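You operate a simulated robot arm through the tools that you are given. There is no shell and no other tool. Be economical: measure what you need, move in short steps, check, and stop when the job is done.

You are at the controls of a simulated two-armed robot. One attempt, no reset.

Task
Put one of the cream fuses from the top of the repair bench on the shelf under the red desk. Take the motor that says "N7" from the top of the repair bench and leave it on the green mat. Close the dark drum drawer. Fetch the red and black pliers and set it on the blue folder. Put the drum unit on the top of the side bench away on the top of the packing table. Fetch the file box labelled "D7" from the top of the side bench and set it on the scratched glass. Stack the black block labelled "N3" from the top of the side bench on top of the black block that says "D4". Open the gears drawer, take the cream block labelled "N5" from the inside of the gears drawer and put it on the green mat and shut the drawer again. Do these in any order. Set down upright: motor.

It is judged by the outcome, as a careful person would: the job done as asked, and still so three seconds after it is handed in. It fails if anything else is knocked over, pushed out of place, dropped, spilled or broken.

Robot
Two 7-joint arms with two-finger parallel grippers on one trunk, on a base that drives. Base frame: it is fixed to the floor where the robot stands at the start and does not move with it; the origin is under the middle of the robot, x ahead of it, y to its left, z up. Readings come in m, rad, newtons and seconds.
The left shoulder is at the start at [0.08, 0.131, 0.947], the right one opposite. With the tool pointing down near the work surface each hand reaches from about 0.36 to 0.84 m from the robot's upright axis, wherever it stands, measured 20 degrees to its own side. Places, roughly: black block [-1.75, -4.5, 0.75]; blue folder [-2.5, 1.75, 0.75]; cream block [-3.25, -4.25, 0.75]; cream fuse [0.75, 0, 0.75]; dark drum drawer [-1, 1.3, 0.5]; drum unit [-0.5, -4.25, 0.75]; file box [-1.25, -4.25, 1]; gears drawer [-3, -4.3, 0.8]; green mat [0.5, -1, 0.8]; motor [0.75, 1, 0.75]; red and black pliers (18x7x3 cm) [-1.5, 0.7, 0.7]; scratched glass (29x20x1 cm) [-1, -4.4, 0.8]; shelf under the red desk (137x13 cm) [-1.82, 0.48, 0.52]; top of the packing table [-1.6, -2, 0.8]. Payload 1.57 kg a hand.
The TCP of each hand is the grasp point between the finger pads, 0.03 m short of the fingertips. In the tool frame z runs along the fingers and y along their closing line. The gripper opens to 0.11 m. The fingers are 0.024 m wide and 0.012 m thick; the gripper's body (0.048 by 0.112 m) begins 0.078 m behind the TCP.
Orientation is that of the tool frame in the base frame, as a unit quaternion [x, y, z, w]. With the fingers straight down and closing along the base's y, the tool's x points along the base's -x, its y along +y and its z along -z.

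Tools
- The arms move only by the tool send_rows. It takes "left_increments", "right_increments" or both (then of equal length, played together; a hand with none holds still); each is a list of rows, each a list of 6 numbers: the shift along the base's x, y, z in units of 250 mm (1.0 is 250 mm), then the turn, a rotation vector about the base's x, y, z in units of 45 degrees (1.0 is 45 degrees). In form: [[dx, dy, dz, rx, ry, rz], ...]. A call has 1 to 20 rows; each row is the pose to reach, as a shift and turn from the pose commanded when the call began. "left_claw" and "right_claw" are, for a hand that has rows, the opening in per cent of the stroke, from 0 (shut) to 100 (fully open), set as the call begins (left out, the last holds). A call with a number of a shift or a turn outside -1 to 1 is refused whole. Rows are played at 5 a second. More than 0.05 m and 0.15 rad between two rows, or a gripper value outside its range, and nothing of the call is played. A pose out of reach is approached as far as the arm can. The call stops where the force on the tool passes 40 N (or 10 N more than at its start, if that is more) or the arm is blocked; 0.2 s more then pass. The fingers move at their own pace (about 0.108 m/s each) and stop on an object; they squeeze with about 34 N. The grip force told is the motor's: it shows also when the fingers shut on nothing. Time passes only in rows, and 0.2 s behind the last, so rows that repeat a pose let the fingers close. The reply holds the time, the measured pose of the TCP, the force on the tool along the base axes, the opening and the grip force, in the units named above and with some noise, with the torque about the TCP (base axes, N m) and any sound that the robot's microphone picked up, and new pictures: "views" is both (left out), scene, wrist or none (wrist: the cameras of the hands that moved).
- Cameras (640 x 400 px; columns grow to the right, rows downward): "scene" is now at [-0.046, -0.0053, 1.4317]; the picture's right is [-0.04, -1.00, 0.00], its down [-0.42, 0.02, -0.91] and it looks along [0.91, -0.04, -0.42] (base axes); focal length 214 px, centre (320, 200). "left" rides on the left gripper at [0.07, -0.016, -0.141] in its tool frame; the picture's right is [0.23, 0.97, 0.00], its down [-0.86, 0.20, -0.48] and it looks along [-0.47, 0.11, 0.88] (tool axes); focal length 222 px, centre (320, 200). "right" rides on the right gripper at [0.07, 0.016, -0.141] in its tool frame; the picture's right is [-0.23, 0.97, 0.00], its down [-0.86, -0.20, -0.48] and it looks along [-0.47, -0.11, 0.88] (tool axes); focal length 222 px, centre (320, 200). There is no depth. A picture from a camera that has moved, and an enlarged one, comes with that camera's place and axes in the base frame and with its lens.
- roll_base(legs): drives the robot by 1 to 6 legs, each [ahead, left, turn to the left] in m, m and rad, along the robot's own axes; the way and the turn of a leg run together, so that a leg with both is an arc; at most 1.5 m and 3.142 rad a leg. The arms and the cameras ride along, it lands a little off, and it stops where it bumps. It gives what a move gives, and a new picture of the scene camera.
- turn_head(pan, tilt): turns the head with the scene camera to pan (to the left, within 1.902 rad either way) and tilt (down, from -0.506 to 1.204), counted from straight ahead of the robot. It gives what a move gives, and a new picture of the scene camera.
- close_up(camera, box): a new picture of the part [left, top, right, bottom] of that camera's present view, enlarged. It takes no simulated time.
- sign_off(): hands the job in; it is judged then, once.

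Work in short steps. Places have to be worked out from the pictures, the camera data and where the tool is seen: move nearer, look again, correct. Check each grasp and each placing, and mend what went wrong. You have 493 turns and 360 pictures in all, those below and enlarged ones among them. Open the grippers and draw the arms clear of the work before you hand the job in, unless the task says otherwise.

The tools are called after "Call:" by a JSON object that holds its "name" and its "arguments". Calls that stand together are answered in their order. send_rows: Moves the arms, as the interface text tells. Its arguments: {"type":"object","properties":{"left_increments":{"type":"array"},"left_claw":{"type":"number"},"right_increments":{"type":"array"},"right_claw":{"type":"number"},"views":{"type":"string","enum":["both","scene","wrist","none"]}},"required":[]} The other tools are called the same way: roll_base (legs) drives the base; turn_head (pan, tilt) turns the head that bears the scene camera; close_up (camera, box) takes an enlarged picture of a part of a camera's view; sign_off () hands the job in.

At the start:

```text
time: 0.0
left_position: [0.5775, 0.2561, 1.1531]
left_orientation: [0.0, 1.0, 0.0, 0.0]
left_wrist_force: [0.2, -0.3, -0.1]
left_wrist_torque: [-0.02, -0.01, -0.02]
left_opening: 0.1102
left_gripper_force: 0.0
right_position: [0.5785, -0.1557, 1.0867]
right_orientation: [0.0, 1.0, -0.001, 0.001]
right_wrist_force: [-0.1, -0.7, 0.5]
right_wrist_torque: [0.02, -0.02, -0.01]
right_opening: 0.1099
right_gripper_force: 0.0
robot x, y, heading: [-0.0052, 0.0006, 0.001]
head pan, tilt: [-0.045, 0.429]
```

scene: 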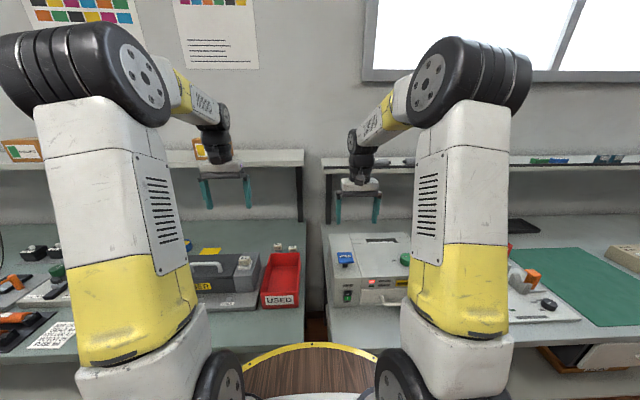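
right: 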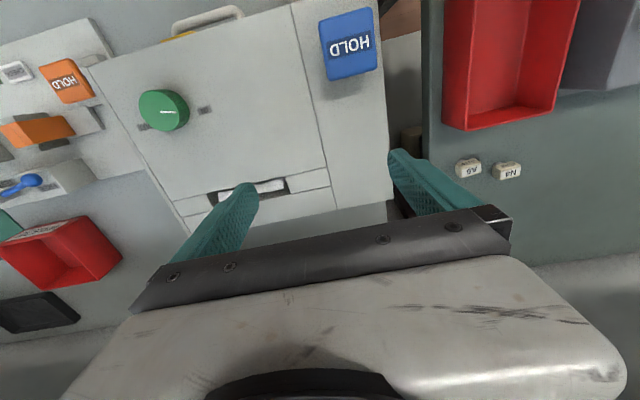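
left: 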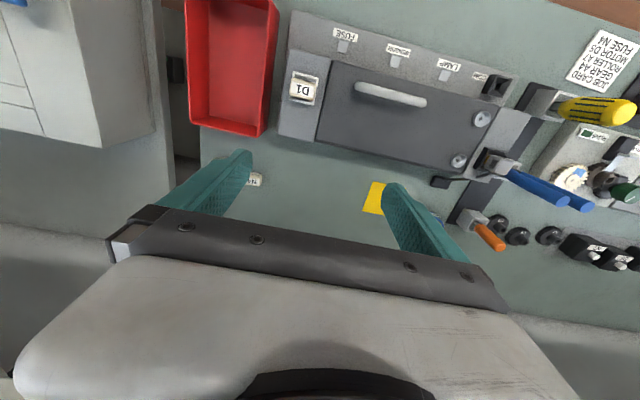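

I'll first look more closely at what the wrist cameras show of the bench ahead.

Call:
{"name": "close_up", "arguments": {"camera": "left", "box": [160, 0, 640, 300]}}

Call:
{"name": "close_up", "arguments": {"camera": "right", "box": [380, 100, 580, 225]}}

Call:
{"name": "turn_head", "arguments": {"pan": 0.9, "tilt": 0.5}}

```text
1.33 times, centred on (400, 150) of left
camera zoom: at [0.5066, 0.2393, 1.2949], right [-0.23, 0.97, 0.0], down [0.86, 0.2, 0.48], along [0.47, 0.11, -0.88], focal length 296 px, centre (213, 267)
```

zoom: 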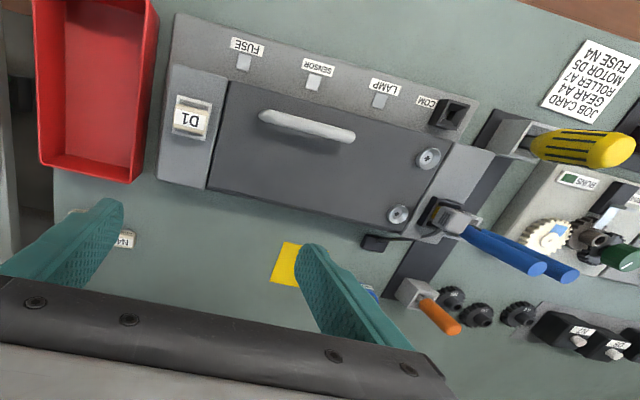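

```text
3.20 times, centred on (480, 162) of right
camera zoom: at [0.5095, -0.1396, 1.2286], right [0.23, 0.97, 0.0], down [0.86, -0.2, 0.48], along [0.47, -0.11, -0.88], focal length 711 px, centre (-192, 320)
```

zoom: 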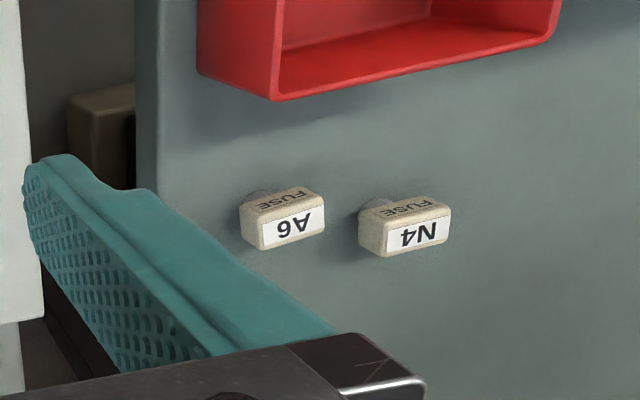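

```text
time: 1.2
left_position: [0.5774, 0.2542, 1.1534]
left_orientation: [0.0, 1.0, 0.001, 0.0]
left_wrist_force: [-0.3, 1.3, 0.4]
left_wrist_torque: [-0.03, 0.01, -0.01]
left_opening: 0.1101
left_gripper_force: 0.1
right_position: [0.5785, -0.1559, 1.0876]
right_orientation: [0.0, 1.0, 0.0, 0.0]
right_wrist_force: [-0.3, -0.1, -0.9]
right_wrist_torque: [0.01, 0.01, -0.02]
right_opening: 0.1099
right_gripper_force: 0.0
robot x, y, heading: [-0.0003, 0.0014, 0.004]
head pan, tilt: [0.901, 0.499]
camera scene: at [-0.0815, 0.0701, 1.4253], right [0.78, -0.62, 0.0], down [-0.3, -0.37, -0.88], along [0.55, 0.69, -0.48], focal length 214 px, centre (320, 200)
```

scene: 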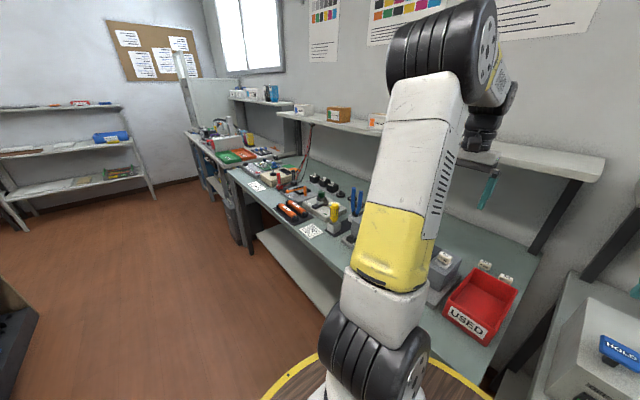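

The fuses sit behind the red bin at about (0.75, 0.14) and (0.78, 0.22). I'll look round the rest of the room before moving.

Call:
{"name": "turn_head", "arguments": {"pan": 1.9, "tilt": 0.4}}

Call:
{"name": "turn_head", "arguments": {"pan": -1.0, "tilt": 0.5}}

Call:
{"name": "turn_head", "arguments": {"pan": -1.9, "tilt": 0.4}}

```text
time: 2.5
left_position: [0.5784, 0.2553, 1.1533]
left_orientation: [-0.001, 1.0, -0.001, 0.0]
left_wrist_force: [0.6, 0.0, -0.2]
left_wrist_torque: [0.06, -0.01, -0.02]
left_opening: 0.1101
left_gripper_force: 0.1
right_position: [0.5788, -0.1555, 1.0868]
right_orientation: [0.0, 1.0, 0.0, 0.0]
right_wrist_force: [0.3, 0.9, -1.0]
right_wrist_torque: [0.04, 0.0, -0.01]
right_opening: 0.1098
right_gripper_force: 0.1
robot x, y, heading: [-0.0005, -0.0004, 0.001]
head pan, tilt: [1.901, 0.4]
camera scene: at [-0.168, 0.0865, 1.4345], right [0.95, 0.32, 0.0], down [0.13, -0.37, -0.92], along [-0.3, 0.87, -0.39], focal length 214 px, centre (320, 200)
```

scene: 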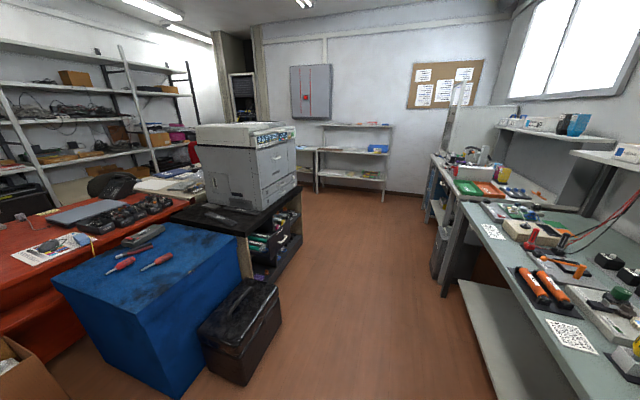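

```text
time: 5.0
left_position: [0.5763, 0.2558, 1.1526]
left_orientation: [0.001, 1.0, 0.001, 0.0]
left_wrist_force: [-0.2, -0.3, 0.0]
left_wrist_torque: [-0.03, -0.01, 0.04]
left_opening: 0.1099
left_gripper_force: 0.1
right_position: [0.58, -0.1551, 1.0866]
right_orientation: [0.001, 1.0, 0.0, 0.0]
right_wrist_force: [0.1, 0.7, 0.3]
right_wrist_torque: [-0.01, 0.02, -0.01]
right_opening: 0.1102
right_gripper_force: 0.0
robot x, y, heading: [0.0023, 0.0031, 0.002]
head pan, tilt: [-1.0, 0.499]
camera scene: at [-0.0889, -0.0777, 1.4253], right [-0.84, -0.54, 0.0], down [-0.26, 0.4, -0.88], along [0.47, -0.74, -0.48], focal length 214 px, centre (320, 200)
```

scene: 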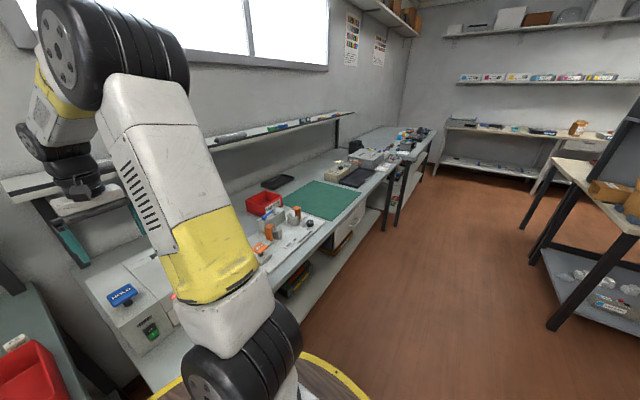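

```text
time: 6.2
left_position: [0.5772, 0.2562, 1.1518]
left_orientation: [0.0, 1.0, 0.0, 0.0]
left_wrist_force: [1.0, -0.5, -0.9]
left_wrist_torque: [-0.01, -0.02, 0.01]
left_opening: 0.1102
left_gripper_force: 0.0
right_position: [0.5793, -0.155, 1.0854]
right_orientation: [-0.001, 1.0, 0.0, 0.0]
right_wrist_force: [-0.8, 0.5, 0.2]
right_wrist_torque: [-0.02, 0.01, -0.01]
right_opening: 0.1098
right_gripper_force: 0.1
robot x, y, heading: [0.0023, -0.0009, 0.001]
head pan, tilt: [-1.901, 0.4]
camera scene: at [-0.168, -0.0889, 1.4345], right [-0.95, 0.32, 0.0], down [0.13, 0.37, -0.92], along [-0.3, -0.87, -0.39], focal length 214 px, centre (320, 200)
```

scene: 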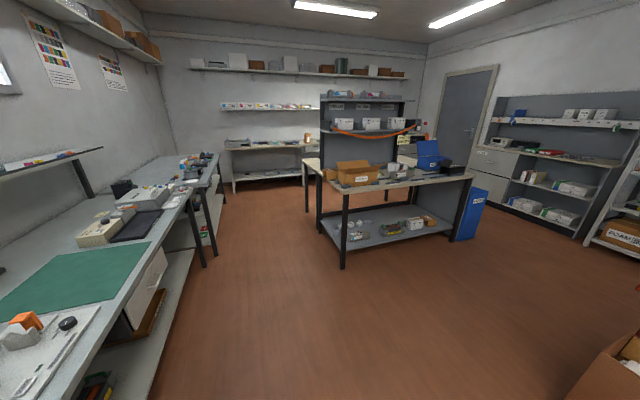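

The bench to the left holds the motors; the fuses are in front of me. I'll take fuse A6 with the left hand: move it above the fuse first and look.

Call:
{"name": "send_rows", "arguments": {"left_increments": [[0.1, -0.07, -0.1, 0, 0, 0], [0.2, -0.14, -0.22, 0, 0, 0], [0.3, -0.2, -0.34, 0, 0, 0], [0.4, -0.27, -0.46, 0, 0, 0], [0.5, -0.34, -0.58, 0, 0, 0], [0.6, -0.41, -0.7, 0, 0, 0], [0.71, -0.476, -0.82, 0, 0, 0], [0.71, -0.476, -0.9, 0, 0, 0], [0.71, -0.476, -0.9, 0, 0, 0]], "left_claw": 60, "views": "wrist"}}

```text
time: 8.2
left_position: [0.7558, 0.1338, 0.9262]
left_orientation: [0.001, 1.0, 0.0, 0.0]
left_wrist_force: [-0.3, -0.6, 0.6]
left_wrist_torque: [-0.03, 0.02, 0.02]
left_opening: 0.066
left_gripper_force: 0.0
right_position: [0.5794, -0.156, 1.0876]
right_orientation: [0.0, 1.0, 0.0, 0.0]
right_wrist_force: [-0.3, -0.1, -1.4]
right_wrist_torque: [-0.01, -0.03, 0.0]
right_opening: 0.1098
right_gripper_force: 0.0
robot x, y, heading: [-0.0016, -0.0012, 0.004]
head pan, tilt: [-1.901, 0.4]
camera left: at [0.6844, 0.1187, 1.068], right [-0.23, 0.97, 0.0], down [0.86, 0.2, 0.48], along [0.46, 0.11, -0.88], focal length 222 px, centre (320, 200)
```

left: 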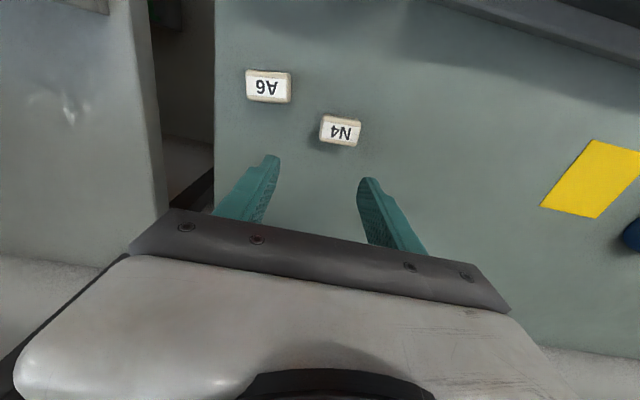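

Triangulating both views puts the table near z 0.83 and fuse N4 at about (0.725, 0.15, 0.85), aligned with y. I'll move over N4 a bit lower and check.

Call:
{"name": "send_rows", "arguments": {"left_increments": [[-0.128, 0.065, 0, 0, 0, 0], [-0.128, 0.065, -0.1, 0, 0, 0], [-0.128, 0.065, -0.1, 0, 0, 0]], "views": "wrist"}}

```text
time: 9.0
left_position: [0.7212, 0.1529, 0.9026]
left_orientation: [0.0, 1.0, 0.0, 0.001]
left_wrist_force: [-0.8, 0.0, 0.0]
left_wrist_torque: [0.0, 0.0, -0.01]
left_opening: 0.0661
left_gripper_force: 0.1
right_position: [0.5799, -0.1553, 1.0867]
right_orientation: [0.0, 1.0, 0.0, 0.0]
right_wrist_force: [0.2, 1.0, -0.5]
right_wrist_torque: [-0.02, 0.0, 0.01]
right_opening: 0.1101
right_gripper_force: 0.0
robot x, y, heading: [-0.0, 0.0019, -0.001]
head pan, tilt: [-1.901, 0.4]
camera left: at [0.6514, 0.1367, 1.0441], right [-0.23, 0.97, 0.0], down [0.85, 0.2, 0.48], along [0.47, 0.11, -0.88], focal length 222 px, centre (320, 200)
```

left: 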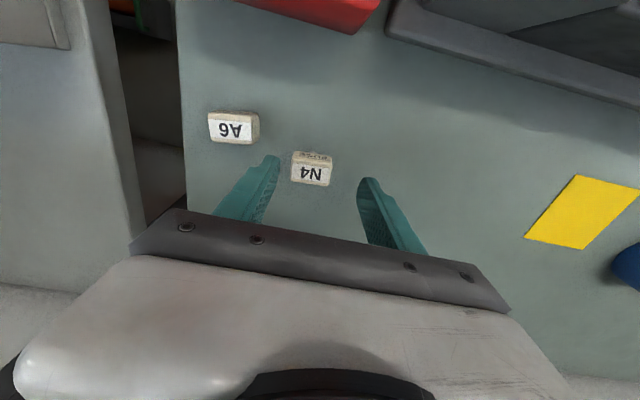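

Fuse N4 is nearly below the fingers, off by about 7 mm in y. I'll correct and lower a little.

Call:
{"name": "send_rows", "arguments": {"left_increments": [[0.0, -0.03, 0, 0, 0, 0], [0.0, -0.03, -0.08, 0, 0, 0], [0.0, -0.03, -0.12, 0, 0, 0], [0.0, -0.03, -0.12, 0, 0, 0]], "views": "wrist"}}

```text
time: 10.0
left_position: [0.7227, 0.146, 0.8725]
left_orientation: [0.001, 1.0, 0.0, 0.0]
left_wrist_force: [0.9, -1.0, -0.9]
left_wrist_torque: [-0.02, 0.0, 0.0]
left_opening: 0.0662
left_gripper_force: 0.2
right_position: [0.5783, -0.1558, 1.0868]
right_orientation: [0.0, 1.0, 0.0, 0.001]
right_wrist_force: [0.3, -0.2, -0.5]
right_wrist_torque: [-0.01, 0.03, 0.01]
right_opening: 0.11
right_gripper_force: 0.1
robot x, y, heading: [-0.0007, 0.0005, -0.001]
head pan, tilt: [-1.901, 0.4]
camera left: at [0.6522, 0.1289, 1.014], right [-0.23, 0.97, 0.0], down [0.86, 0.2, 0.48], along [0.47, 0.11, -0.88], focal length 222 px, centre (320, 200)
```

left: 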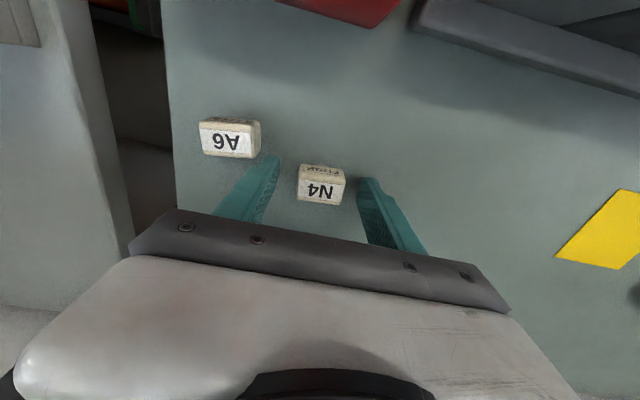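

The fuse is between the fingertips, centred near z 0.85. I'll lower a centimetre and close.

Call:
{"name": "send_rows", "arguments": {"left_increments": [[0.0, 0.0, -0.035, 0, 0, 0], [0.0, 0.0, -0.035, 0, 0, 0]], "views": "none"}}

Call:
{"name": "send_rows", "arguments": {"left_increments": [[0.0, 0.0, 0, 0, 0, 0], [0.0, 0.0, 0, 0, 0, 0], [0.0, 0.0, 0, 0, 0, 0]], "left_claw": 0, "views": "wrist"}}

```text
time: 10.5
left_position: [0.7241, 0.1452, 0.8694]
left_orientation: [0.0, 1.0, 0.0, 0.001]
left_wrist_force: [-9.4, -0.3, 12.0]
left_wrist_torque: [0.17, 0.39, 0.1]
left_opening: 0.066
left_gripper_force: 0.0
right_position: [0.5774, -0.1547, 1.0858]
right_orientation: [0.0, 1.0, 0.0, 0.0]
right_wrist_force: [0.2, 0.7, -0.8]
right_wrist_torque: [0.0, -0.01, 0.02]
right_opening: 0.1098
right_gripper_force: 0.1
robot x, y, heading: [-0.0001, -0.0008, 0.0]
head pan, tilt: [-1.901, 0.4]
stopped in row 2 (left hand): the force on the tool passed its limit at 44 N (the readings are from after the stop); the commanded pose is now the measured one
```

```text
time: 11.3
left_position: [0.7253, 0.1448, 0.8708]
left_orientation: [-0.001, 1.0, 0.0, 0.005]
left_wrist_force: [4.7, 1.2, 12.9]
left_wrist_torque: [0.06, 0.03, -0.06]
left_opening: 0.0331
left_gripper_force: 34.4
right_position: [0.5788, -0.1553, 1.0874]
right_orientation: [0.0, 1.0, 0.0, 0.0]
right_wrist_force: [0.7, -0.2, 0.1]
right_wrist_torque: [0.02, 0.0, 0.0]
right_opening: 0.11
right_gripper_force: 0.1
robot x, y, heading: [-0.0, -0.001, 0.002]
head pan, tilt: [-1.901, 0.4]
camera left: at [0.6526, 0.1292, 1.0111], right [-0.23, 0.97, 0.0], down [0.85, 0.2, 0.49], along [0.47, 0.11, -0.87], focal length 222 px, centre (320, 200)
```

left: 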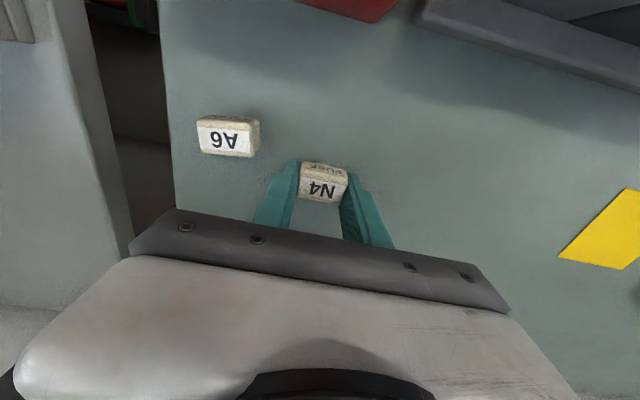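

The fuse is gripped (opening 0.033, table z ≈ 0.84). I lift it clear and look left for the motors.

Call:
{"name": "send_rows", "arguments": {"left_increments": [[0, 0, 0.15, 0, 0, 0], [0, 0, 0.35, 0, 0, 0], [-0.1, 0.1, 0.5, 0, 0, 0], [-0.2, 0.2, 0.65, 0, 0, 0], [-0.35, 0.3, 0.75, 0, 0, 0], [-0.5, 0.4, 0.85, 0, 0, 0], [-0.6, 0.5, 0.95, 0, 0, 0], [-0.6, 0.5, 0.95, 0, 0, 0]], "views": "wrist"}}

Call:
{"name": "turn_head", "arguments": {"pan": 0.5, "tilt": 0.5}}

```text
refused: row 3 steps farther than a row can; nothing moved
```

```text
time: 13.5
left_position: [0.7225, 0.1449, 0.8698]
left_orientation: [0.0, 1.0, 0.0, 0.004]
left_wrist_force: [14.3, 4.0, 23.5]
left_wrist_torque: [0.15, -0.16, -0.06]
left_opening: 0.0329
left_gripper_force: 34.2
right_position: [0.5781, -0.1558, 1.0864]
right_orientation: [-0.001, 1.0, -0.001, 0.0]
right_wrist_force: [0.1, -0.1, 0.5]
right_wrist_torque: [0.01, 0.02, 0.0]
right_opening: 0.1101
right_gripper_force: 0.1
robot x, y, heading: [0.004, -0.0004, 0.003]
head pan, tilt: [0.499, 0.499]
camera scene: at [-0.0586, 0.0423, 1.4253], right [0.48, -0.88, 0.0], down [-0.42, -0.23, -0.88], along [0.77, 0.42, -0.48], focal length 214 px, centre (320, 200)
```

scene: 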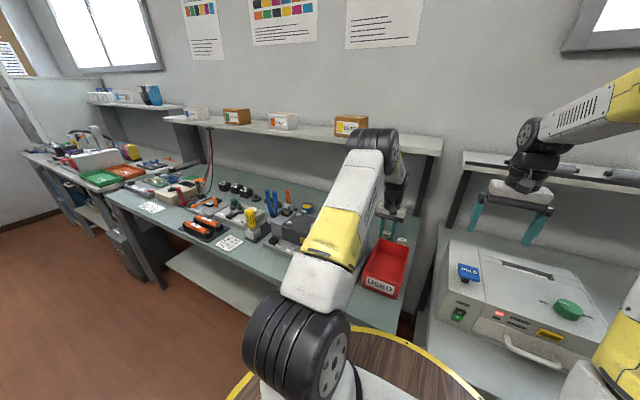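

Retrying the lift with smaller steps.

Call:
{"name": "send_rows", "arguments": {"left_increments": [[0, 0, 0.15, 0, 0, 0], [0, 0, 0.33, 0, 0, 0], [-0.08, 0.06, 0.46, 0, 0, 0], [-0.18, 0.12, 0.6, 0, 0, 0], [-0.28, 0.18, 0.74, 0, 0, 0], [-0.38, 0.24, 0.87, 0, 0, 0], [-0.5, 0.3, 0.98, 0, 0, 0], [-0.63, 0.38, 1.0, 0, 0, 0], [-0.63, 0.38, 1.0, 0, 0, 0]], "views": "wrist"}}

Call:
{"name": "close_up", "arguments": {"camera": "scene", "box": [60, 120, 340, 295]}}

```text
time: 15.5
left_position: [0.5653, 0.242, 1.1193]
left_orientation: [0.0, 1.0, 0.0, 0.003]
left_wrist_force: [1.1, 0.8, 0.5]
left_wrist_torque: [-0.03, 0.0, -0.05]
left_opening: 0.0
left_gripper_force: 21.3
right_position: [0.5787, -0.1553, 1.0859]
right_orientation: [0.0, 1.0, -0.001, 0.0]
right_wrist_force: [-0.4, 0.0, 0.1]
right_wrist_torque: [-0.01, -0.01, -0.01]
right_opening: 0.1099
right_gripper_force: 0.1
robot x, y, heading: [0.0041, 0.0017, 0.001]
head pan, tilt: [0.499, 0.499]
camera left: at [0.4949, 0.2248, 1.2607], right [-0.23, 0.97, 0.0], down [0.85, 0.2, 0.48], along [0.47, 0.11, -0.88], focal length 222 px, centre (320, 200)
```

left: 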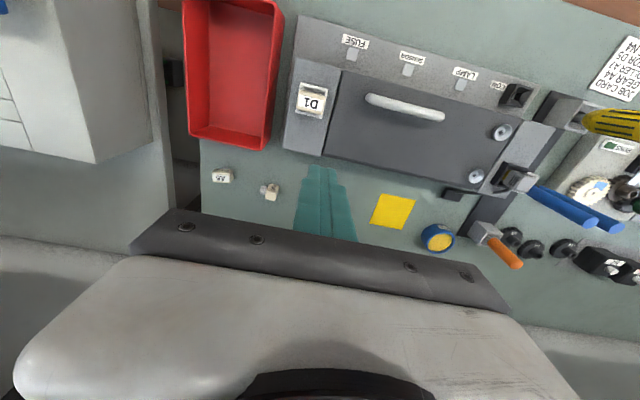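

```text
2.29 times, centred on (200, 208) of scene
camera zoom: at [-0.0584, 0.0424, 1.4253], right [0.48, -0.88, 0.0], down [-0.42, -0.23, -0.88], along [0.77, 0.42, -0.48], focal length 490 px, centre (594, 183)
```

zoom: 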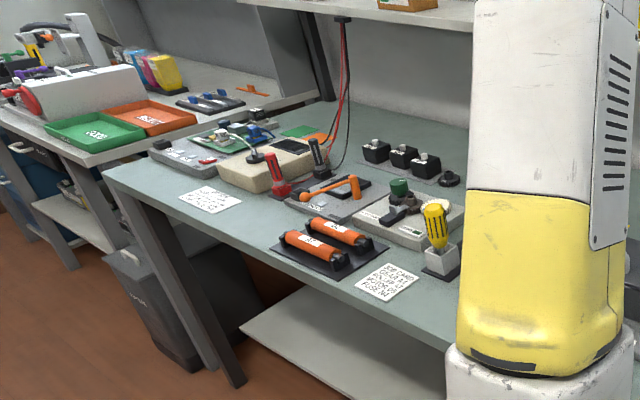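

The fuse slipped out on the way up and now lies near where it was. Let me look closely at it.

Call:
{"name": "close_up", "arguments": {"camera": "left", "box": [190, 150, 310, 225]}}

```text
5.33 times, centred on (250, 188) of left
camera zoom: at [0.4949, 0.2248, 1.2607], right [-0.23, 0.97, 0.0], down [0.85, 0.2, 0.48], along [0.47, 0.11, -0.88], focal length 1185 px, centre (693, 267)
```

zoom: 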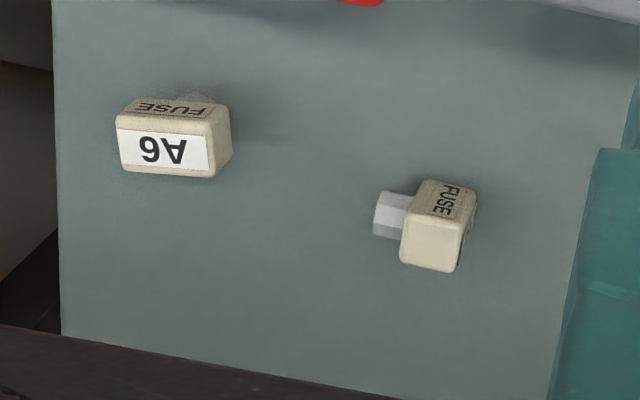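

The fuse stands on its end with its metal stub pointing to -y. I'll turn the left hand 90° so it closes along x and grasp it there.

Call:
{"name": "send_rows", "arguments": {"left_increments": [[0.1, -0.04, -0.05, 0, 0, -0.167], [0.2, -0.08, -0.1, 0, 0, -0.333], [0.3, -0.12, -0.15, 0, 0, -0.5], [0.4, -0.16, -0.2, 0, 0, -0.667], [0.5, -0.2, -0.3, 0, 0, -0.833], [0.6, -0.26, -0.4, 0, 0, -1.0]], "left_claw": 60, "views": "none"}}

Call:
{"name": "send_rows", "arguments": {"left_increments": [[0, 0, -0.05, 0, 0, -0.167], [0, 0, -0.1, 0, 0, -0.333], [0, 0, -0.15, 0, 0, -0.5], [0, 0, -0.2, 0, 0, -0.667], [0, 0, -0.3, 0, 0, -0.833], [0, 0, -0.4, 0, 0, -1.0], [0, 0, -0.4, 0, 0, -1.0]], "views": "wrist"}}

```text
time: 16.9
left_position: [0.7162, 0.1748, 1.0186]
left_orientation: [0.383, 0.924, -0.001, 0.002]
left_wrist_force: [0.1, -0.3, 0.4]
left_wrist_torque: [0.01, -0.04, 0.03]
left_opening: 0.0663
left_gripper_force: 0.1
right_position: [0.578, -0.1553, 1.088]
right_orientation: [0.0, 1.0, 0.0, 0.0]
right_wrist_force: [-0.3, 0.0, -0.1]
right_wrist_torque: [0.0, -0.01, 0.0]
right_opening: 0.11
right_gripper_force: 0.1
robot x, y, heading: [0.0014, 0.0035, -0.0]
head pan, tilt: [0.499, 0.499]
```

```text
time: 18.5
left_position: [0.7164, 0.1752, 0.9173]
left_orientation: [0.708, 0.707, -0.003, 0.002]
left_wrist_force: [0.6, -0.5, 0.2]
left_wrist_torque: [0.0, 0.0, -0.03]
left_opening: 0.066
left_gripper_force: 0.0
right_position: [0.5792, -0.1556, 1.0857]
right_orientation: [0.0, 1.0, 0.0, 0.0]
right_wrist_force: [-1.0, 0.4, -0.2]
right_wrist_torque: [0.01, 0.0, 0.0]
right_opening: 0.1101
right_gripper_force: 0.1
robot x, y, heading: [-0.0066, 0.0029, -0.006]
head pan, tilt: [0.499, 0.499]
camera left: at [0.6996, 0.2447, 1.0593], right [0.97, 0.23, 0.0], down [0.2, -0.85, 0.48], along [0.11, -0.47, -0.88], focal length 222 px, centre (320, 200)
```

left: 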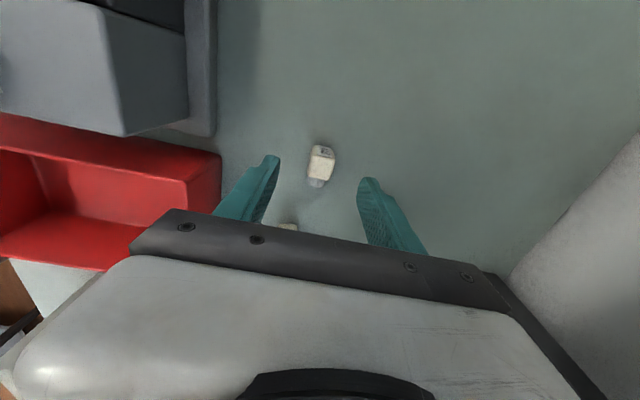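

Call:
{"name": "close_up", "arguments": {"camera": "left", "box": [270, 130, 370, 193]}}

```text
6.35 times, centred on (320, 162) of left
camera zoom: at [0.6996, 0.2447, 1.0593], right [0.97, 0.23, 0.0], down [0.2, -0.85, 0.48], along [0.11, -0.47, -0.88], focal length 1410 px, centre (320, 444)
```

zoom: 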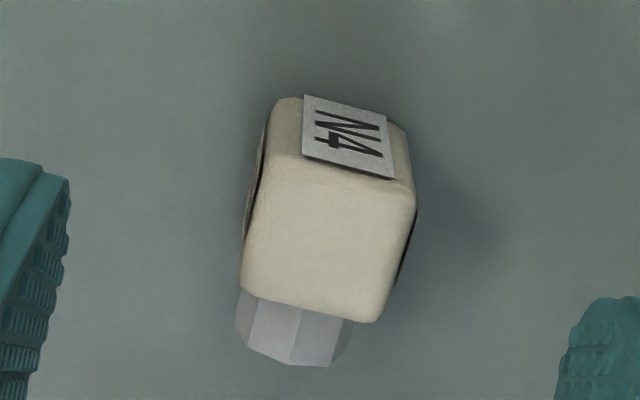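

Confirmed; the fuse is centred in x, about 8 mm further to +y. I lower over it and close.

Call:
{"name": "send_rows", "arguments": {"left_increments": [[0, 0.03, -0.06, 0, 0, 0], [0, 0.03, -0.12, 0, 0, 0], [0, 0.03, -0.172, 0, 0, 0], [0, 0.03, -0.172, 0, 0, 0]], "views": "wrist"}}

Call:
{"name": "send_rows", "arguments": {"left_increments": [[0, 0, 0, 0, 0, 0], [0, 0, 0, 0, 0, 0], [0, 0, 0, 0, 0, 0]], "left_claw": 0, "views": "none"}}

Call:
{"name": "send_rows", "arguments": {"left_increments": [[0, 0, 0.1, 0, 0, 0], [0, 0, 0.25, 0, 0, 0], [0, 0, 0.25, 0, 0, 0]], "views": "wrist"}}

```text
time: 19.5
left_position: [0.7168, 0.1825, 0.8768]
left_orientation: [0.707, 0.707, -0.001, 0.002]
left_wrist_force: [-0.4, 0.0, -0.7]
left_wrist_torque: [-0.01, 0.02, 0.02]
left_opening: 0.0659
left_gripper_force: 0.1
right_position: [0.5787, -0.1553, 1.087]
right_orientation: [0.0, 1.0, 0.0, -0.001]
right_wrist_force: [-0.3, -0.7, 0.0]
right_wrist_torque: [0.0, 0.0, 0.06]
right_opening: 0.11
right_gripper_force: 0.0
robot x, y, heading: [-0.0001, 0.0026, -0.0]
head pan, tilt: [0.499, 0.499]
camera left: at [0.6998, 0.2531, 1.016], right [0.97, 0.23, 0.0], down [0.2, -0.85, 0.48], along [0.11, -0.47, -0.88], focal length 222 px, centre (320, 200)
```

left: 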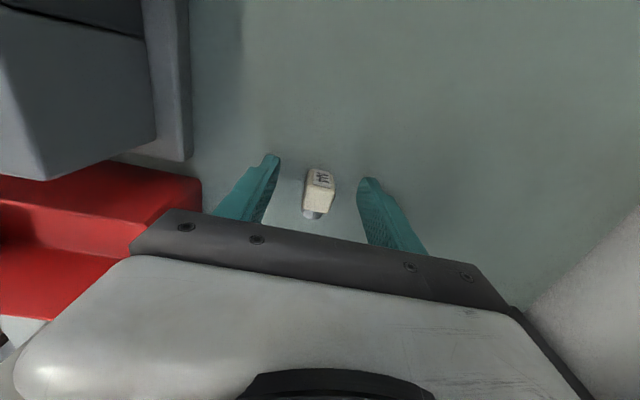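

```text
time: 20.3
left_position: [0.7154, 0.1813, 0.8745]
left_orientation: [0.707, 0.707, -0.002, 0.002]
left_wrist_force: [0.6, 0.1, -0.2]
left_wrist_torque: [-0.02, -0.01, 0.02]
left_opening: 0.0207
left_gripper_force: 34.3
right_position: [0.5783, -0.1555, 1.0868]
right_orientation: [0.0, 1.0, 0.0, 0.0]
right_wrist_force: [0.5, 0.6, 0.3]
right_wrist_torque: [-0.03, -0.02, 0.02]
right_opening: 0.11
right_gripper_force: 0.0
robot x, y, heading: [-0.0028, 0.0043, 0.001]
head pan, tilt: [0.499, 0.499]
```

```text
time: 21.1
left_position: [0.714, 0.1825, 0.9391]
left_orientation: [0.707, 0.707, -0.001, 0.002]
left_wrist_force: [-0.3, 0.1, 0.2]
left_wrist_torque: [0.01, 0.02, 0.03]
left_opening: 0.0207
left_gripper_force: 33.9
right_position: [0.5777, -0.1559, 1.0864]
right_orientation: [0.0, 1.0, 0.0, 0.0]
right_wrist_force: [-0.1, -0.1, 0.5]
right_wrist_torque: [-0.01, 0.01, -0.01]
right_opening: 0.11
right_gripper_force: 0.1
robot x, y, heading: [0.0012, -0.0021, 0.004]
head pan, tilt: [0.499, 0.499]
camera left: at [0.6976, 0.2531, 1.0791], right [0.97, 0.23, 0.0], down [0.2, -0.85, 0.48], along [0.11, -0.47, -0.88], focal length 222 px, centre (320, 200)
```

left: 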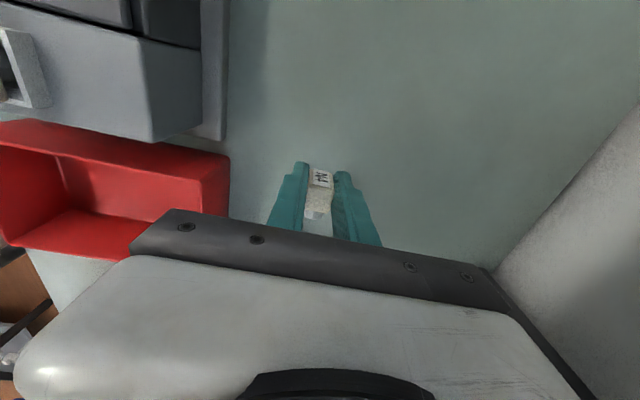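

Firmly held this time. I'll retract the left hand and slide left along the bench toward the motors.

Call:
{"name": "send_rows", "arguments": {"left_increments": [[-0.05, 0, 0.15, 0, 0, 0.1], [-0.15, 0.05, 0.3, 0, 0, 0.25], [-0.25, 0.1, 0.45, 0, 0, 0.4], [-0.35, 0.15, 0.58, 0, 0, 0.55], [-0.48, 0.2, 0.68, 0, 0, 0.7], [-0.6, 0.25, 0.78, 0, 0, 0.85], [-0.75, 0.3, 0.85, 0, 0, 1.0], [-0.85, 0.35, 0.9, 0, 0, 1.0]], "views": "none"}}

Call:
{"name": "roll_base", "arguments": {"legs": [[0, 0.6, 0], [0, 0.6, 0]]}}

```text
time: 22.9
left_position: [0.5031, 0.2699, 1.1651]
left_orientation: [0.382, 0.924, -0.002, 0.002]
left_wrist_force: [0.4, 0.4, 0.2]
left_wrist_torque: [0.02, 0.03, 0.01]
left_opening: 0.0207
left_gripper_force: 34.1
right_position: [0.579, -0.1561, 1.0873]
right_orientation: [0.0, 1.0, 0.0, 0.0]
right_wrist_force: [-0.5, -0.1, 0.5]
right_wrist_torque: [0.0, 0.03, 0.02]
right_opening: 0.1099
right_gripper_force: 0.1
robot x, y, heading: [0.0003, -0.0031, 0.001]
head pan, tilt: [0.499, 0.499]
```

```text
time: 29.3
left_position: [0.5085, 1.4665, 1.1638]
left_orientation: [0.383, 0.924, -0.001, 0.001]
left_wrist_force: [0.5, 0.2, -0.3]
left_wrist_torque: [0.0, -0.01, 0.0]
left_opening: 0.0208
left_gripper_force: 33.9
right_position: [0.5819, 1.0402, 1.0865]
right_orientation: [0.001, 1.0, 0.0, 0.0]
right_wrist_force: [0.0, 0.3, -0.5]
right_wrist_torque: [-0.01, 0.0, 0.0]
right_opening: 0.1101
right_gripper_force: 0.1
robot x, y, heading: [0.0058, 1.1927, -0.003]
head pan, tilt: [0.499, 0.499]
camera scene: at [-0.0547, 1.2386, 1.4253], right [0.48, -0.88, 0.0], down [-0.42, -0.23, -0.88], along [0.77, 0.42, -0.48], focal length 214 px, centre (320, 200)
```

scene: 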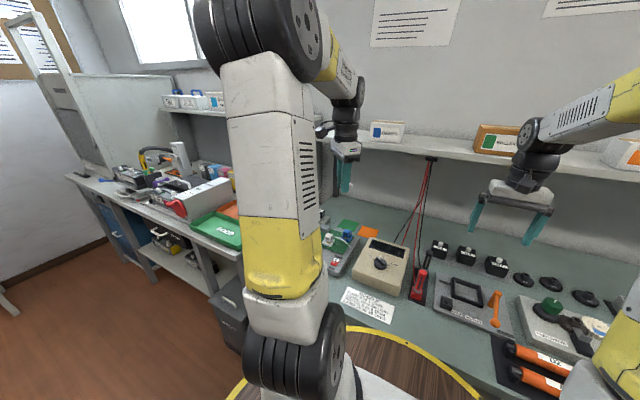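

Now the motors should be under the right hand's camera; let me see them and read the labels.

Call:
{"name": "close_up", "arguments": {"camera": "scene", "box": [420, 220, 540, 295]}}

Call:
{"name": "close_up", "arguments": {"camera": "right", "box": [0, 0, 640, 400]}}

```text
5.33 times, centred on (480, 258) of scene
camera zoom: at [-0.0547, 1.2386, 1.4253], right [0.48, -0.88, 0.0], down [-0.42, -0.23, -0.88], along [0.77, 0.42, -0.48], focal length 1144 px, centre (-533, -107)
```

zoom: 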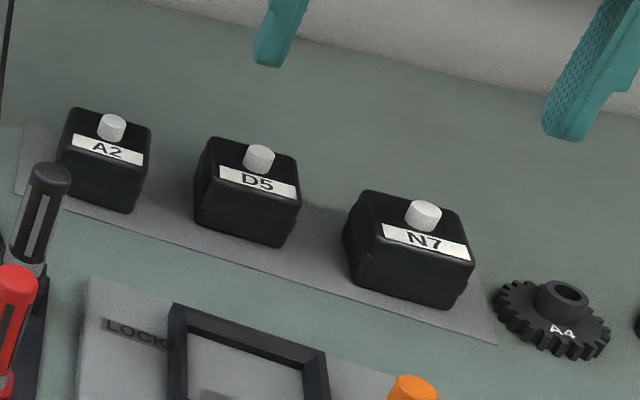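

```text
1.00 times, centred on (320, 200) of right (not enlarged: the box is as wide or as high as the picture)
camera zoom: at [0.5127, 1.0558, 1.2286], right [0.23, 0.97, 0.0], down [0.85, -0.2, 0.48], along [0.47, -0.11, -0.88], focal length 222 px, centre (320, 200)
```

zoom: 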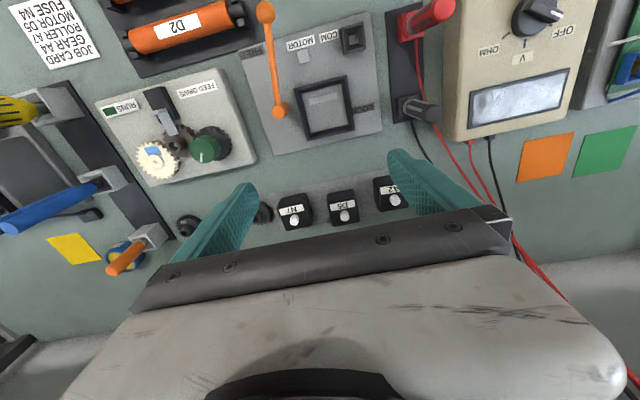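

N7 is the nearest of the three black motors, around (0.715, 0.960), top near z 0.88. I move the right hand above it and look again.

Call:
{"name": "send_rows", "arguments": {"right_increments": [[0.13, -0.08, -0.05, 0, 0, 0], [0.27, -0.16, -0.1, 0, 0, 0], [0.4, -0.24, -0.2, 0, 0, 0], [0.532, -0.31, -0.3, 0, 0, 0], [0.532, -0.31, -0.4, 0, 0, 0], [0.532, -0.31, -0.4, 0, 0, 0]], "views": "wrist"}}

```text
time: 30.7
left_position: [0.5085, 1.4653, 1.1651]
left_orientation: [0.383, 0.924, -0.001, 0.002]
left_wrist_force: [0.2, -0.3, -1.0]
left_wrist_torque: [0.01, 0.0, 0.01]
left_opening: 0.0207
left_gripper_force: 33.7
right_position: [0.7153, 0.9612, 0.986]
right_orientation: [0.001, 1.0, -0.001, 0.0]
right_wrist_force: [0.1, 0.7, 0.5]
right_wrist_torque: [0.01, 0.01, 0.02]
right_opening: 0.1099
right_gripper_force: 0.1
robot x, y, heading: [0.0022, 1.1948, 0.0]
head pan, tilt: [0.499, 0.499]
camera right: at [0.6455, 0.9781, 1.1287], right [0.23, 0.97, 0.0], down [0.85, -0.2, 0.48], along [0.47, -0.11, -0.88], focal length 222 px, centre (320, 200)
```

right: 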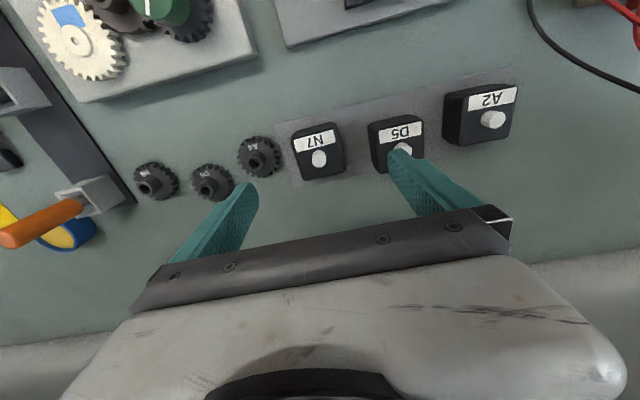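

N7 is right below the hand; gaps in y to its neighbours are tight, so I'll turn the right hand 90° and grip along x.

Call:
{"name": "send_rows", "arguments": {"right_increments": [[0, 0, 0, 0, 0, 0.167], [0, 0, 0, 0, 0, 0.333], [0, 0, 0, 0, 0, 0.5], [0, 0, 0, 0, 0, 0.667], [0, 0, 0, 0, 0, 0.833], [0, 0, 0, 0, 0, 1.0]], "views": "none"}}

Call:
{"name": "send_rows", "arguments": {"right_increments": [[0, 0, 0, 0, 0, 0.167], [0, 0, 0, 0, 0, 0.333], [0, 0, 0, 0, 0, 0.5], [0, 0, 0, 0, 0, 0.667], [0, 0, 0, 0, 0, 0.833], [0, 0, 0, 0, 0, 1.0], [0, 0, 0, 0, 0, 1.0]], "views": "wrist"}}

```text
time: 32.1
left_position: [0.5085, 1.4646, 1.1643]
left_orientation: [0.384, 0.923, -0.001, 0.003]
left_wrist_force: [-0.3, 0.5, -0.6]
left_wrist_torque: [0.03, 0.0, -0.02]
left_opening: 0.0205
left_gripper_force: 34.1
right_position: [0.715, 0.9622, 0.986]
right_orientation: [-0.383, 0.924, 0.0, 0.0]
right_wrist_force: [-0.3, -0.3, -0.3]
right_wrist_torque: [-0.03, 0.0, -0.01]
right_opening: 0.1099
right_gripper_force: 0.1
robot x, y, heading: [0.0043, 1.1952, -0.003]
head pan, tilt: [0.499, 0.499]
```

```text
time: 33.7
left_position: [0.5087, 1.467, 1.1644]
left_orientation: [0.383, 0.924, 0.0, 0.002]
left_wrist_force: [-0.2, 0.3, -0.6]
left_wrist_torque: [0.0, 0.01, 0.04]
left_opening: 0.0207
left_gripper_force: 34.1
right_position: [0.7155, 0.9617, 0.9867]
right_orientation: [0.707, -0.707, 0.0, 0.0]
right_wrist_force: [-0.5, 0.0, 0.0]
right_wrist_torque: [-0.01, 0.02, 0.03]
right_opening: 0.11
right_gripper_force: 0.1
robot x, y, heading: [0.001, 1.1927, 0.002]
head pan, tilt: [0.499, 0.499]
camera right: at [0.6992, 0.8916, 1.1284], right [-0.97, 0.23, 0.0], down [0.2, 0.85, 0.48], along [0.11, 0.47, -0.88], focal length 222 px, centre (320, 200)
```

right: 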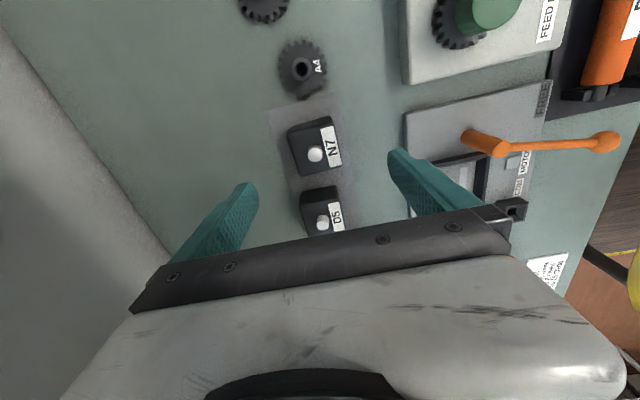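

The motor is centred; I open to 85 %, lower to grip height and close.

Call:
{"name": "send_rows", "arguments": {"right_increments": [[0, -0.012, -0.15, 0, 0, 0], [0, -0.012, -0.3, 0, 0, 0], [0, -0.012, -0.4, 0, 0, 0], [0, -0.012, -0.44, 0, 0, 0], [0, -0.012, -0.44, 0, 0, 0]], "right_claw": 85, "views": "wrist"}}

Call:
{"name": "send_rows", "arguments": {"right_increments": [[0, 0, 0, 0, 0, 0], [0, 0, 0, 0, 0, 0], [0, 0, 0, 0, 0, 0]], "right_claw": 0, "views": "none"}}

Call:
{"name": "send_rows", "arguments": {"right_increments": [[0, 0, 0.1, 0, 0, 0], [0, 0, 0.25, 0, 0, 0], [0, 0, 0.4, 0, 0, 0], [0, 0, 0.4, 0, 0, 0]], "views": "wrist"}}

```text
time: 34.9
left_position: [0.5087, 1.4656, 1.1642]
left_orientation: [0.383, 0.924, -0.001, 0.003]
left_wrist_force: [-0.7, 0.1, -0.8]
left_wrist_torque: [0.02, 0.02, 0.0]
left_opening: 0.0208
left_gripper_force: 34.1
right_position: [0.7155, 0.9583, 0.8774]
right_orientation: [-0.706, 0.708, 0.0, -0.001]
right_wrist_force: [0.4, 0.4, 0.2]
right_wrist_torque: [0.02, 0.04, -0.01]
right_opening: 0.0933
right_gripper_force: 0.1
robot x, y, heading: [0.0029, 1.194, 0.001]
head pan, tilt: [0.499, 0.499]
camera right: at [0.6998, 0.8886, 1.0184], right [-0.97, 0.23, 0.0], down [0.2, 0.85, 0.48], along [0.11, 0.47, -0.88], focal length 222 px, centre (320, 200)
```

right: 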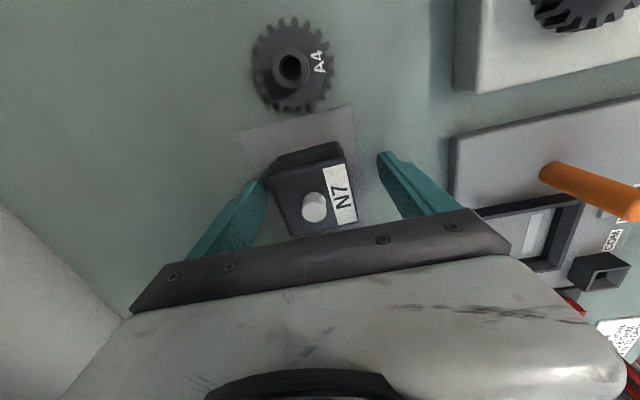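

```text
time: 35.7
left_position: [0.5081, 1.4652, 1.1641]
left_orientation: [0.383, 0.924, -0.001, 0.002]
left_wrist_force: [0.2, -0.3, -0.9]
left_wrist_torque: [0.01, 0.01, 0.01]
left_opening: 0.0207
left_gripper_force: 33.6
right_position: [0.7156, 0.9579, 0.8771]
right_orientation: [-0.707, 0.708, 0.0, 0.0]
right_wrist_force: [2.4, -0.5, 0.7]
right_wrist_torque: [-0.05, 0.03, 0.07]
right_opening: 0.0537
right_gripper_force: 34.2
robot x, y, heading: [0.0034, 1.1951, 0.001]
head pan, tilt: [0.499, 0.499]
```

```text
time: 36.7
left_position: [0.5082, 1.466, 1.1646]
left_orientation: [0.383, 0.924, -0.001, 0.002]
left_wrist_force: [0.1, 0.2, -0.8]
left_wrist_torque: [0.01, -0.02, 0.0]
left_opening: 0.0205
left_gripper_force: 34.4
right_position: [0.7135, 0.9594, 0.9789]
right_orientation: [-0.706, 0.708, 0.001, -0.001]
right_wrist_force: [-0.2, -0.7, -3.9]
right_wrist_torque: [-0.02, 0.01, -0.01]
right_opening: 0.0541
right_gripper_force: 34.3
robot x, y, heading: [0.003, 1.1958, -0.002]
head pan, tilt: [0.499, 0.499]
camera right: at [0.6983, 0.8893, 1.1205], right [-0.97, 0.23, 0.0], down [0.2, 0.85, 0.48], along [0.11, 0.47, -0.88], focal length 222 px, centre (320, 200)
```

right: 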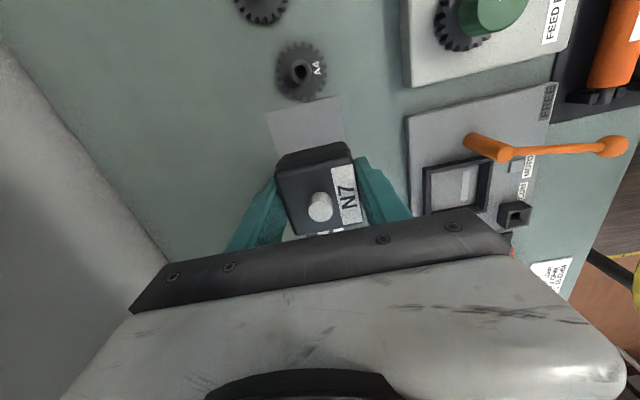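

The motor is held upright. I raise it, retract, and drive back and right toward the green mat.

Call:
{"name": "send_rows", "arguments": {"right_increments": [[0, 0, 0.15, 0, 0, -0.1], [-0.1, 0, 0.3, 0, 0, -0.25], [-0.2, 0, 0.45, 0, 0, -0.4], [-0.35, 0, 0.55, 0, 0, -0.55], [-0.5, 0, 0.6, 0, 0, -0.7], [-0.65, 0, 0.65, 0, 0, -0.85], [-0.75, 0, 0.65, 0, 0, -1.0]], "views": "none"}}

Call:
{"name": "roll_base", "arguments": {"legs": [[-0.1, 0, 0], [0, -0.95, 0], [0, -0.9, 0]]}}

Call:
{"name": "turn_head", "arguments": {"pan": -0.4, "tilt": 0.7}}

```text
time: 38.3
left_position: [0.5085, 1.4651, 1.1629]
left_orientation: [0.384, 0.923, -0.001, 0.003]
left_wrist_force: [-0.5, 0.2, -0.7]
left_wrist_torque: [0.01, 0.04, -0.02]
left_opening: 0.0208
left_gripper_force: 34.3
right_position: [0.5289, 0.9605, 1.1402]
right_orientation: [-0.381, 0.925, 0.0, -0.001]
right_wrist_force: [0.4, 0.4, -4.7]
right_wrist_torque: [0.01, 0.03, -0.02]
right_opening: 0.0538
right_gripper_force: 34.1
robot x, y, heading: [0.0002, 1.1967, -0.004]
head pan, tilt: [0.499, 0.499]
```

```text
time: 48.3
left_position: [0.4259, -0.3678, 1.1645]
left_orientation: [0.37, 0.929, -0.001, 0.002]
left_wrist_force: [-1.0, -0.3, -0.6]
left_wrist_torque: [-0.02, -0.01, 0.0]
left_opening: 0.0209
left_gripper_force: 33.6
right_position: [0.4595, -0.8708, 1.1399]
right_orientation: [-0.394, 0.919, 0.0, 0.0]
right_wrist_force: [0.6, 0.1, -3.4]
right_wrist_torque: [-0.02, -0.02, -0.01]
right_opening: 0.0537
right_gripper_force: 34.2
robot x, y, heading: [-0.0721, -0.6484, 0.025]
head pan, tilt: [0.499, 0.499]
camera scene: at [-0.1305, -0.609, 1.4253], right [0.5, -0.87, 0.0], down [-0.41, -0.24, -0.88], along [0.76, 0.44, -0.48], focal length 214 px, centre (320, 200)
```

scene: 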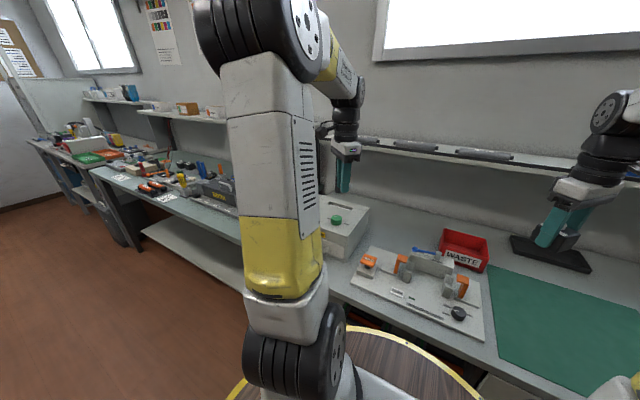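

```text
time: 49.5
left_position: [0.4242, -0.366, 1.1655]
left_orientation: [0.37, 0.929, -0.001, 0.003]
left_wrist_force: [-0.5, -0.8, -0.3]
left_wrist_torque: [0.01, -0.02, 0.0]
left_opening: 0.021
left_gripper_force: 34.6
right_position: [0.4596, -0.8709, 1.1399]
right_orientation: [-0.395, 0.919, 0.0, 0.0]
right_wrist_force: [-0.2, 0.2, -4.5]
right_wrist_torque: [-0.01, 0.01, 0.04]
right_opening: 0.0539
right_gripper_force: 34.0
robot x, y, heading: [-0.0681, -0.6493, 0.027]
head pan, tilt: [-0.4, 0.7]
camera scene: at [-0.1301, -0.6856, 1.4076], right [-0.36, -0.93, 0.0], down [-0.6, 0.23, -0.76], along [0.71, -0.28, -0.64], focal length 214 px, centre (320, 200)
```

scene: 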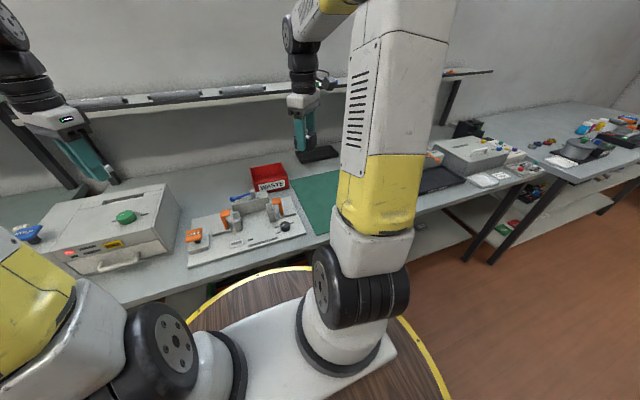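

The base stopped at y ≈ -0.65. The mat appears to span x 0.32–0.70 from y ≈ -0.87; check with the right wrist camera.

Call:
{"name": "close_up", "arguments": {"camera": "right", "box": [0, 0, 640, 400]}}

```text
1.00 times, centred on (320, 200) of right (not enlarged: the box is as wide or as high as the picture)
camera zoom: at [0.4003, -0.9099, 1.2817], right [-0.55, 0.84, 0.0], down [0.73, 0.48, 0.48], along [0.4, 0.26, -0.88], focal length 222 px, centre (320, 200)
```

zoom: 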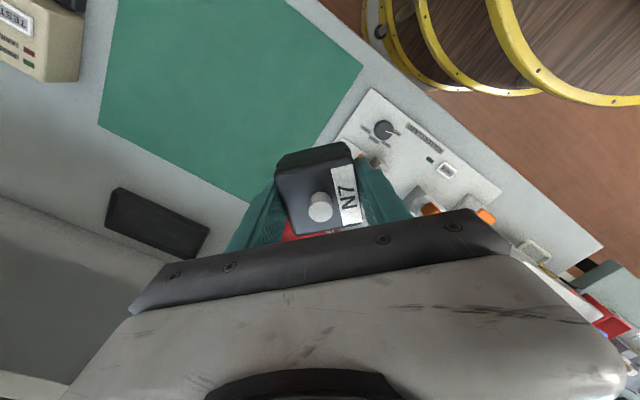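

Mat: x 0.35–0.70, y -0.89 to -1.23. I take the motor above (0.57, -1.0) and lower.

Call:
{"name": "send_rows", "arguments": {"right_increments": [[0.1, -0.12, 0, 0, 0, 0], [0.2, -0.24, -0.05, 0, 0, 0], [0.3, -0.36, -0.15, 0, 0, 0], [0.37, -0.44, -0.3, 0, 0, 0], [0.44, -0.517, -0.45, 0, 0, 0], [0.44, -0.517, -0.62, 0, 0, 0], [0.44, -0.517, -0.8, 0, 0, 0], [0.44, -0.517, -0.92, 0, 0, 0], [0.44, -0.517, -0.92, 0, 0, 0]], "views": "wrist"}}

```text
time: 51.5
left_position: [0.426, -0.3669, 1.1641]
left_orientation: [0.37, 0.929, 0.0, 0.002]
left_wrist_force: [0.6, -0.4, -0.2]
left_wrist_torque: [0.04, -0.01, -0.02]
left_opening: 0.0205
left_gripper_force: 34.7
right_position: [0.5695, -0.9998, 0.9098]
right_orientation: [-0.395, 0.919, 0.0, 0.001]
right_wrist_force: [-0.1, 0.0, -4.6]
right_wrist_torque: [0.0, 0.0, -0.02]
right_opening: 0.0538
right_gripper_force: 33.3
robot x, y, heading: [-0.0685, -0.6521, 0.03]
head pan, tilt: [-0.4, 0.7]
camera right: at [0.5101, -1.0389, 1.0522], right [-0.55, 0.84, 0.0], down [0.73, 0.48, 0.48], along [0.4, 0.26, -0.88], focal length 222 px, centre (320, 200)
```

right: 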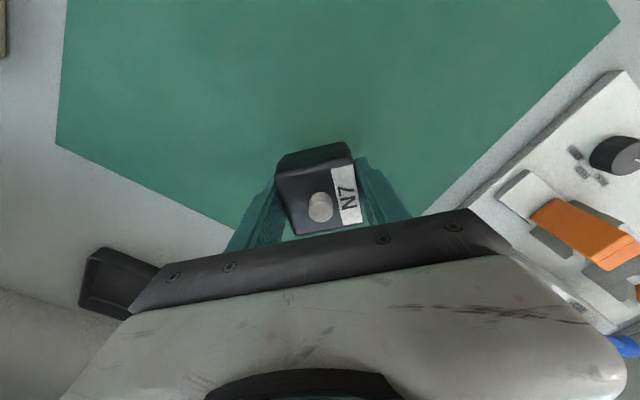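

On the mat with margin. I lower to contact height and release.

Call:
{"name": "send_rows", "arguments": {"right_increments": [[0, 0, -0.06, 0, 0, 0], [0, 0, -0.1, 0, 0, 0], [0, 0, -0.125, 0, 0, 0], [0, 0, -0.125, 0, 0, 0]], "views": "none"}}

```text
time: 52.5
left_position: [0.4257, -0.3662, 1.1658]
left_orientation: [0.371, 0.929, -0.002, 0.003]
left_wrist_force: [-0.2, 0.0, 0.3]
left_wrist_torque: [-0.01, 0.02, 0.02]
left_opening: 0.0205
left_gripper_force: 34.2
right_position: [0.5701, -0.9997, 0.8797]
right_orientation: [-0.395, 0.919, -0.001, 0.0]
right_wrist_force: [0.3, 0.3, -4.3]
right_wrist_torque: [-0.03, 0.0, 0.0]
right_opening: 0.054
right_gripper_force: 34.1
robot x, y, heading: [-0.0683, -0.6526, 0.023]
head pan, tilt: [-0.4, 0.7]
```

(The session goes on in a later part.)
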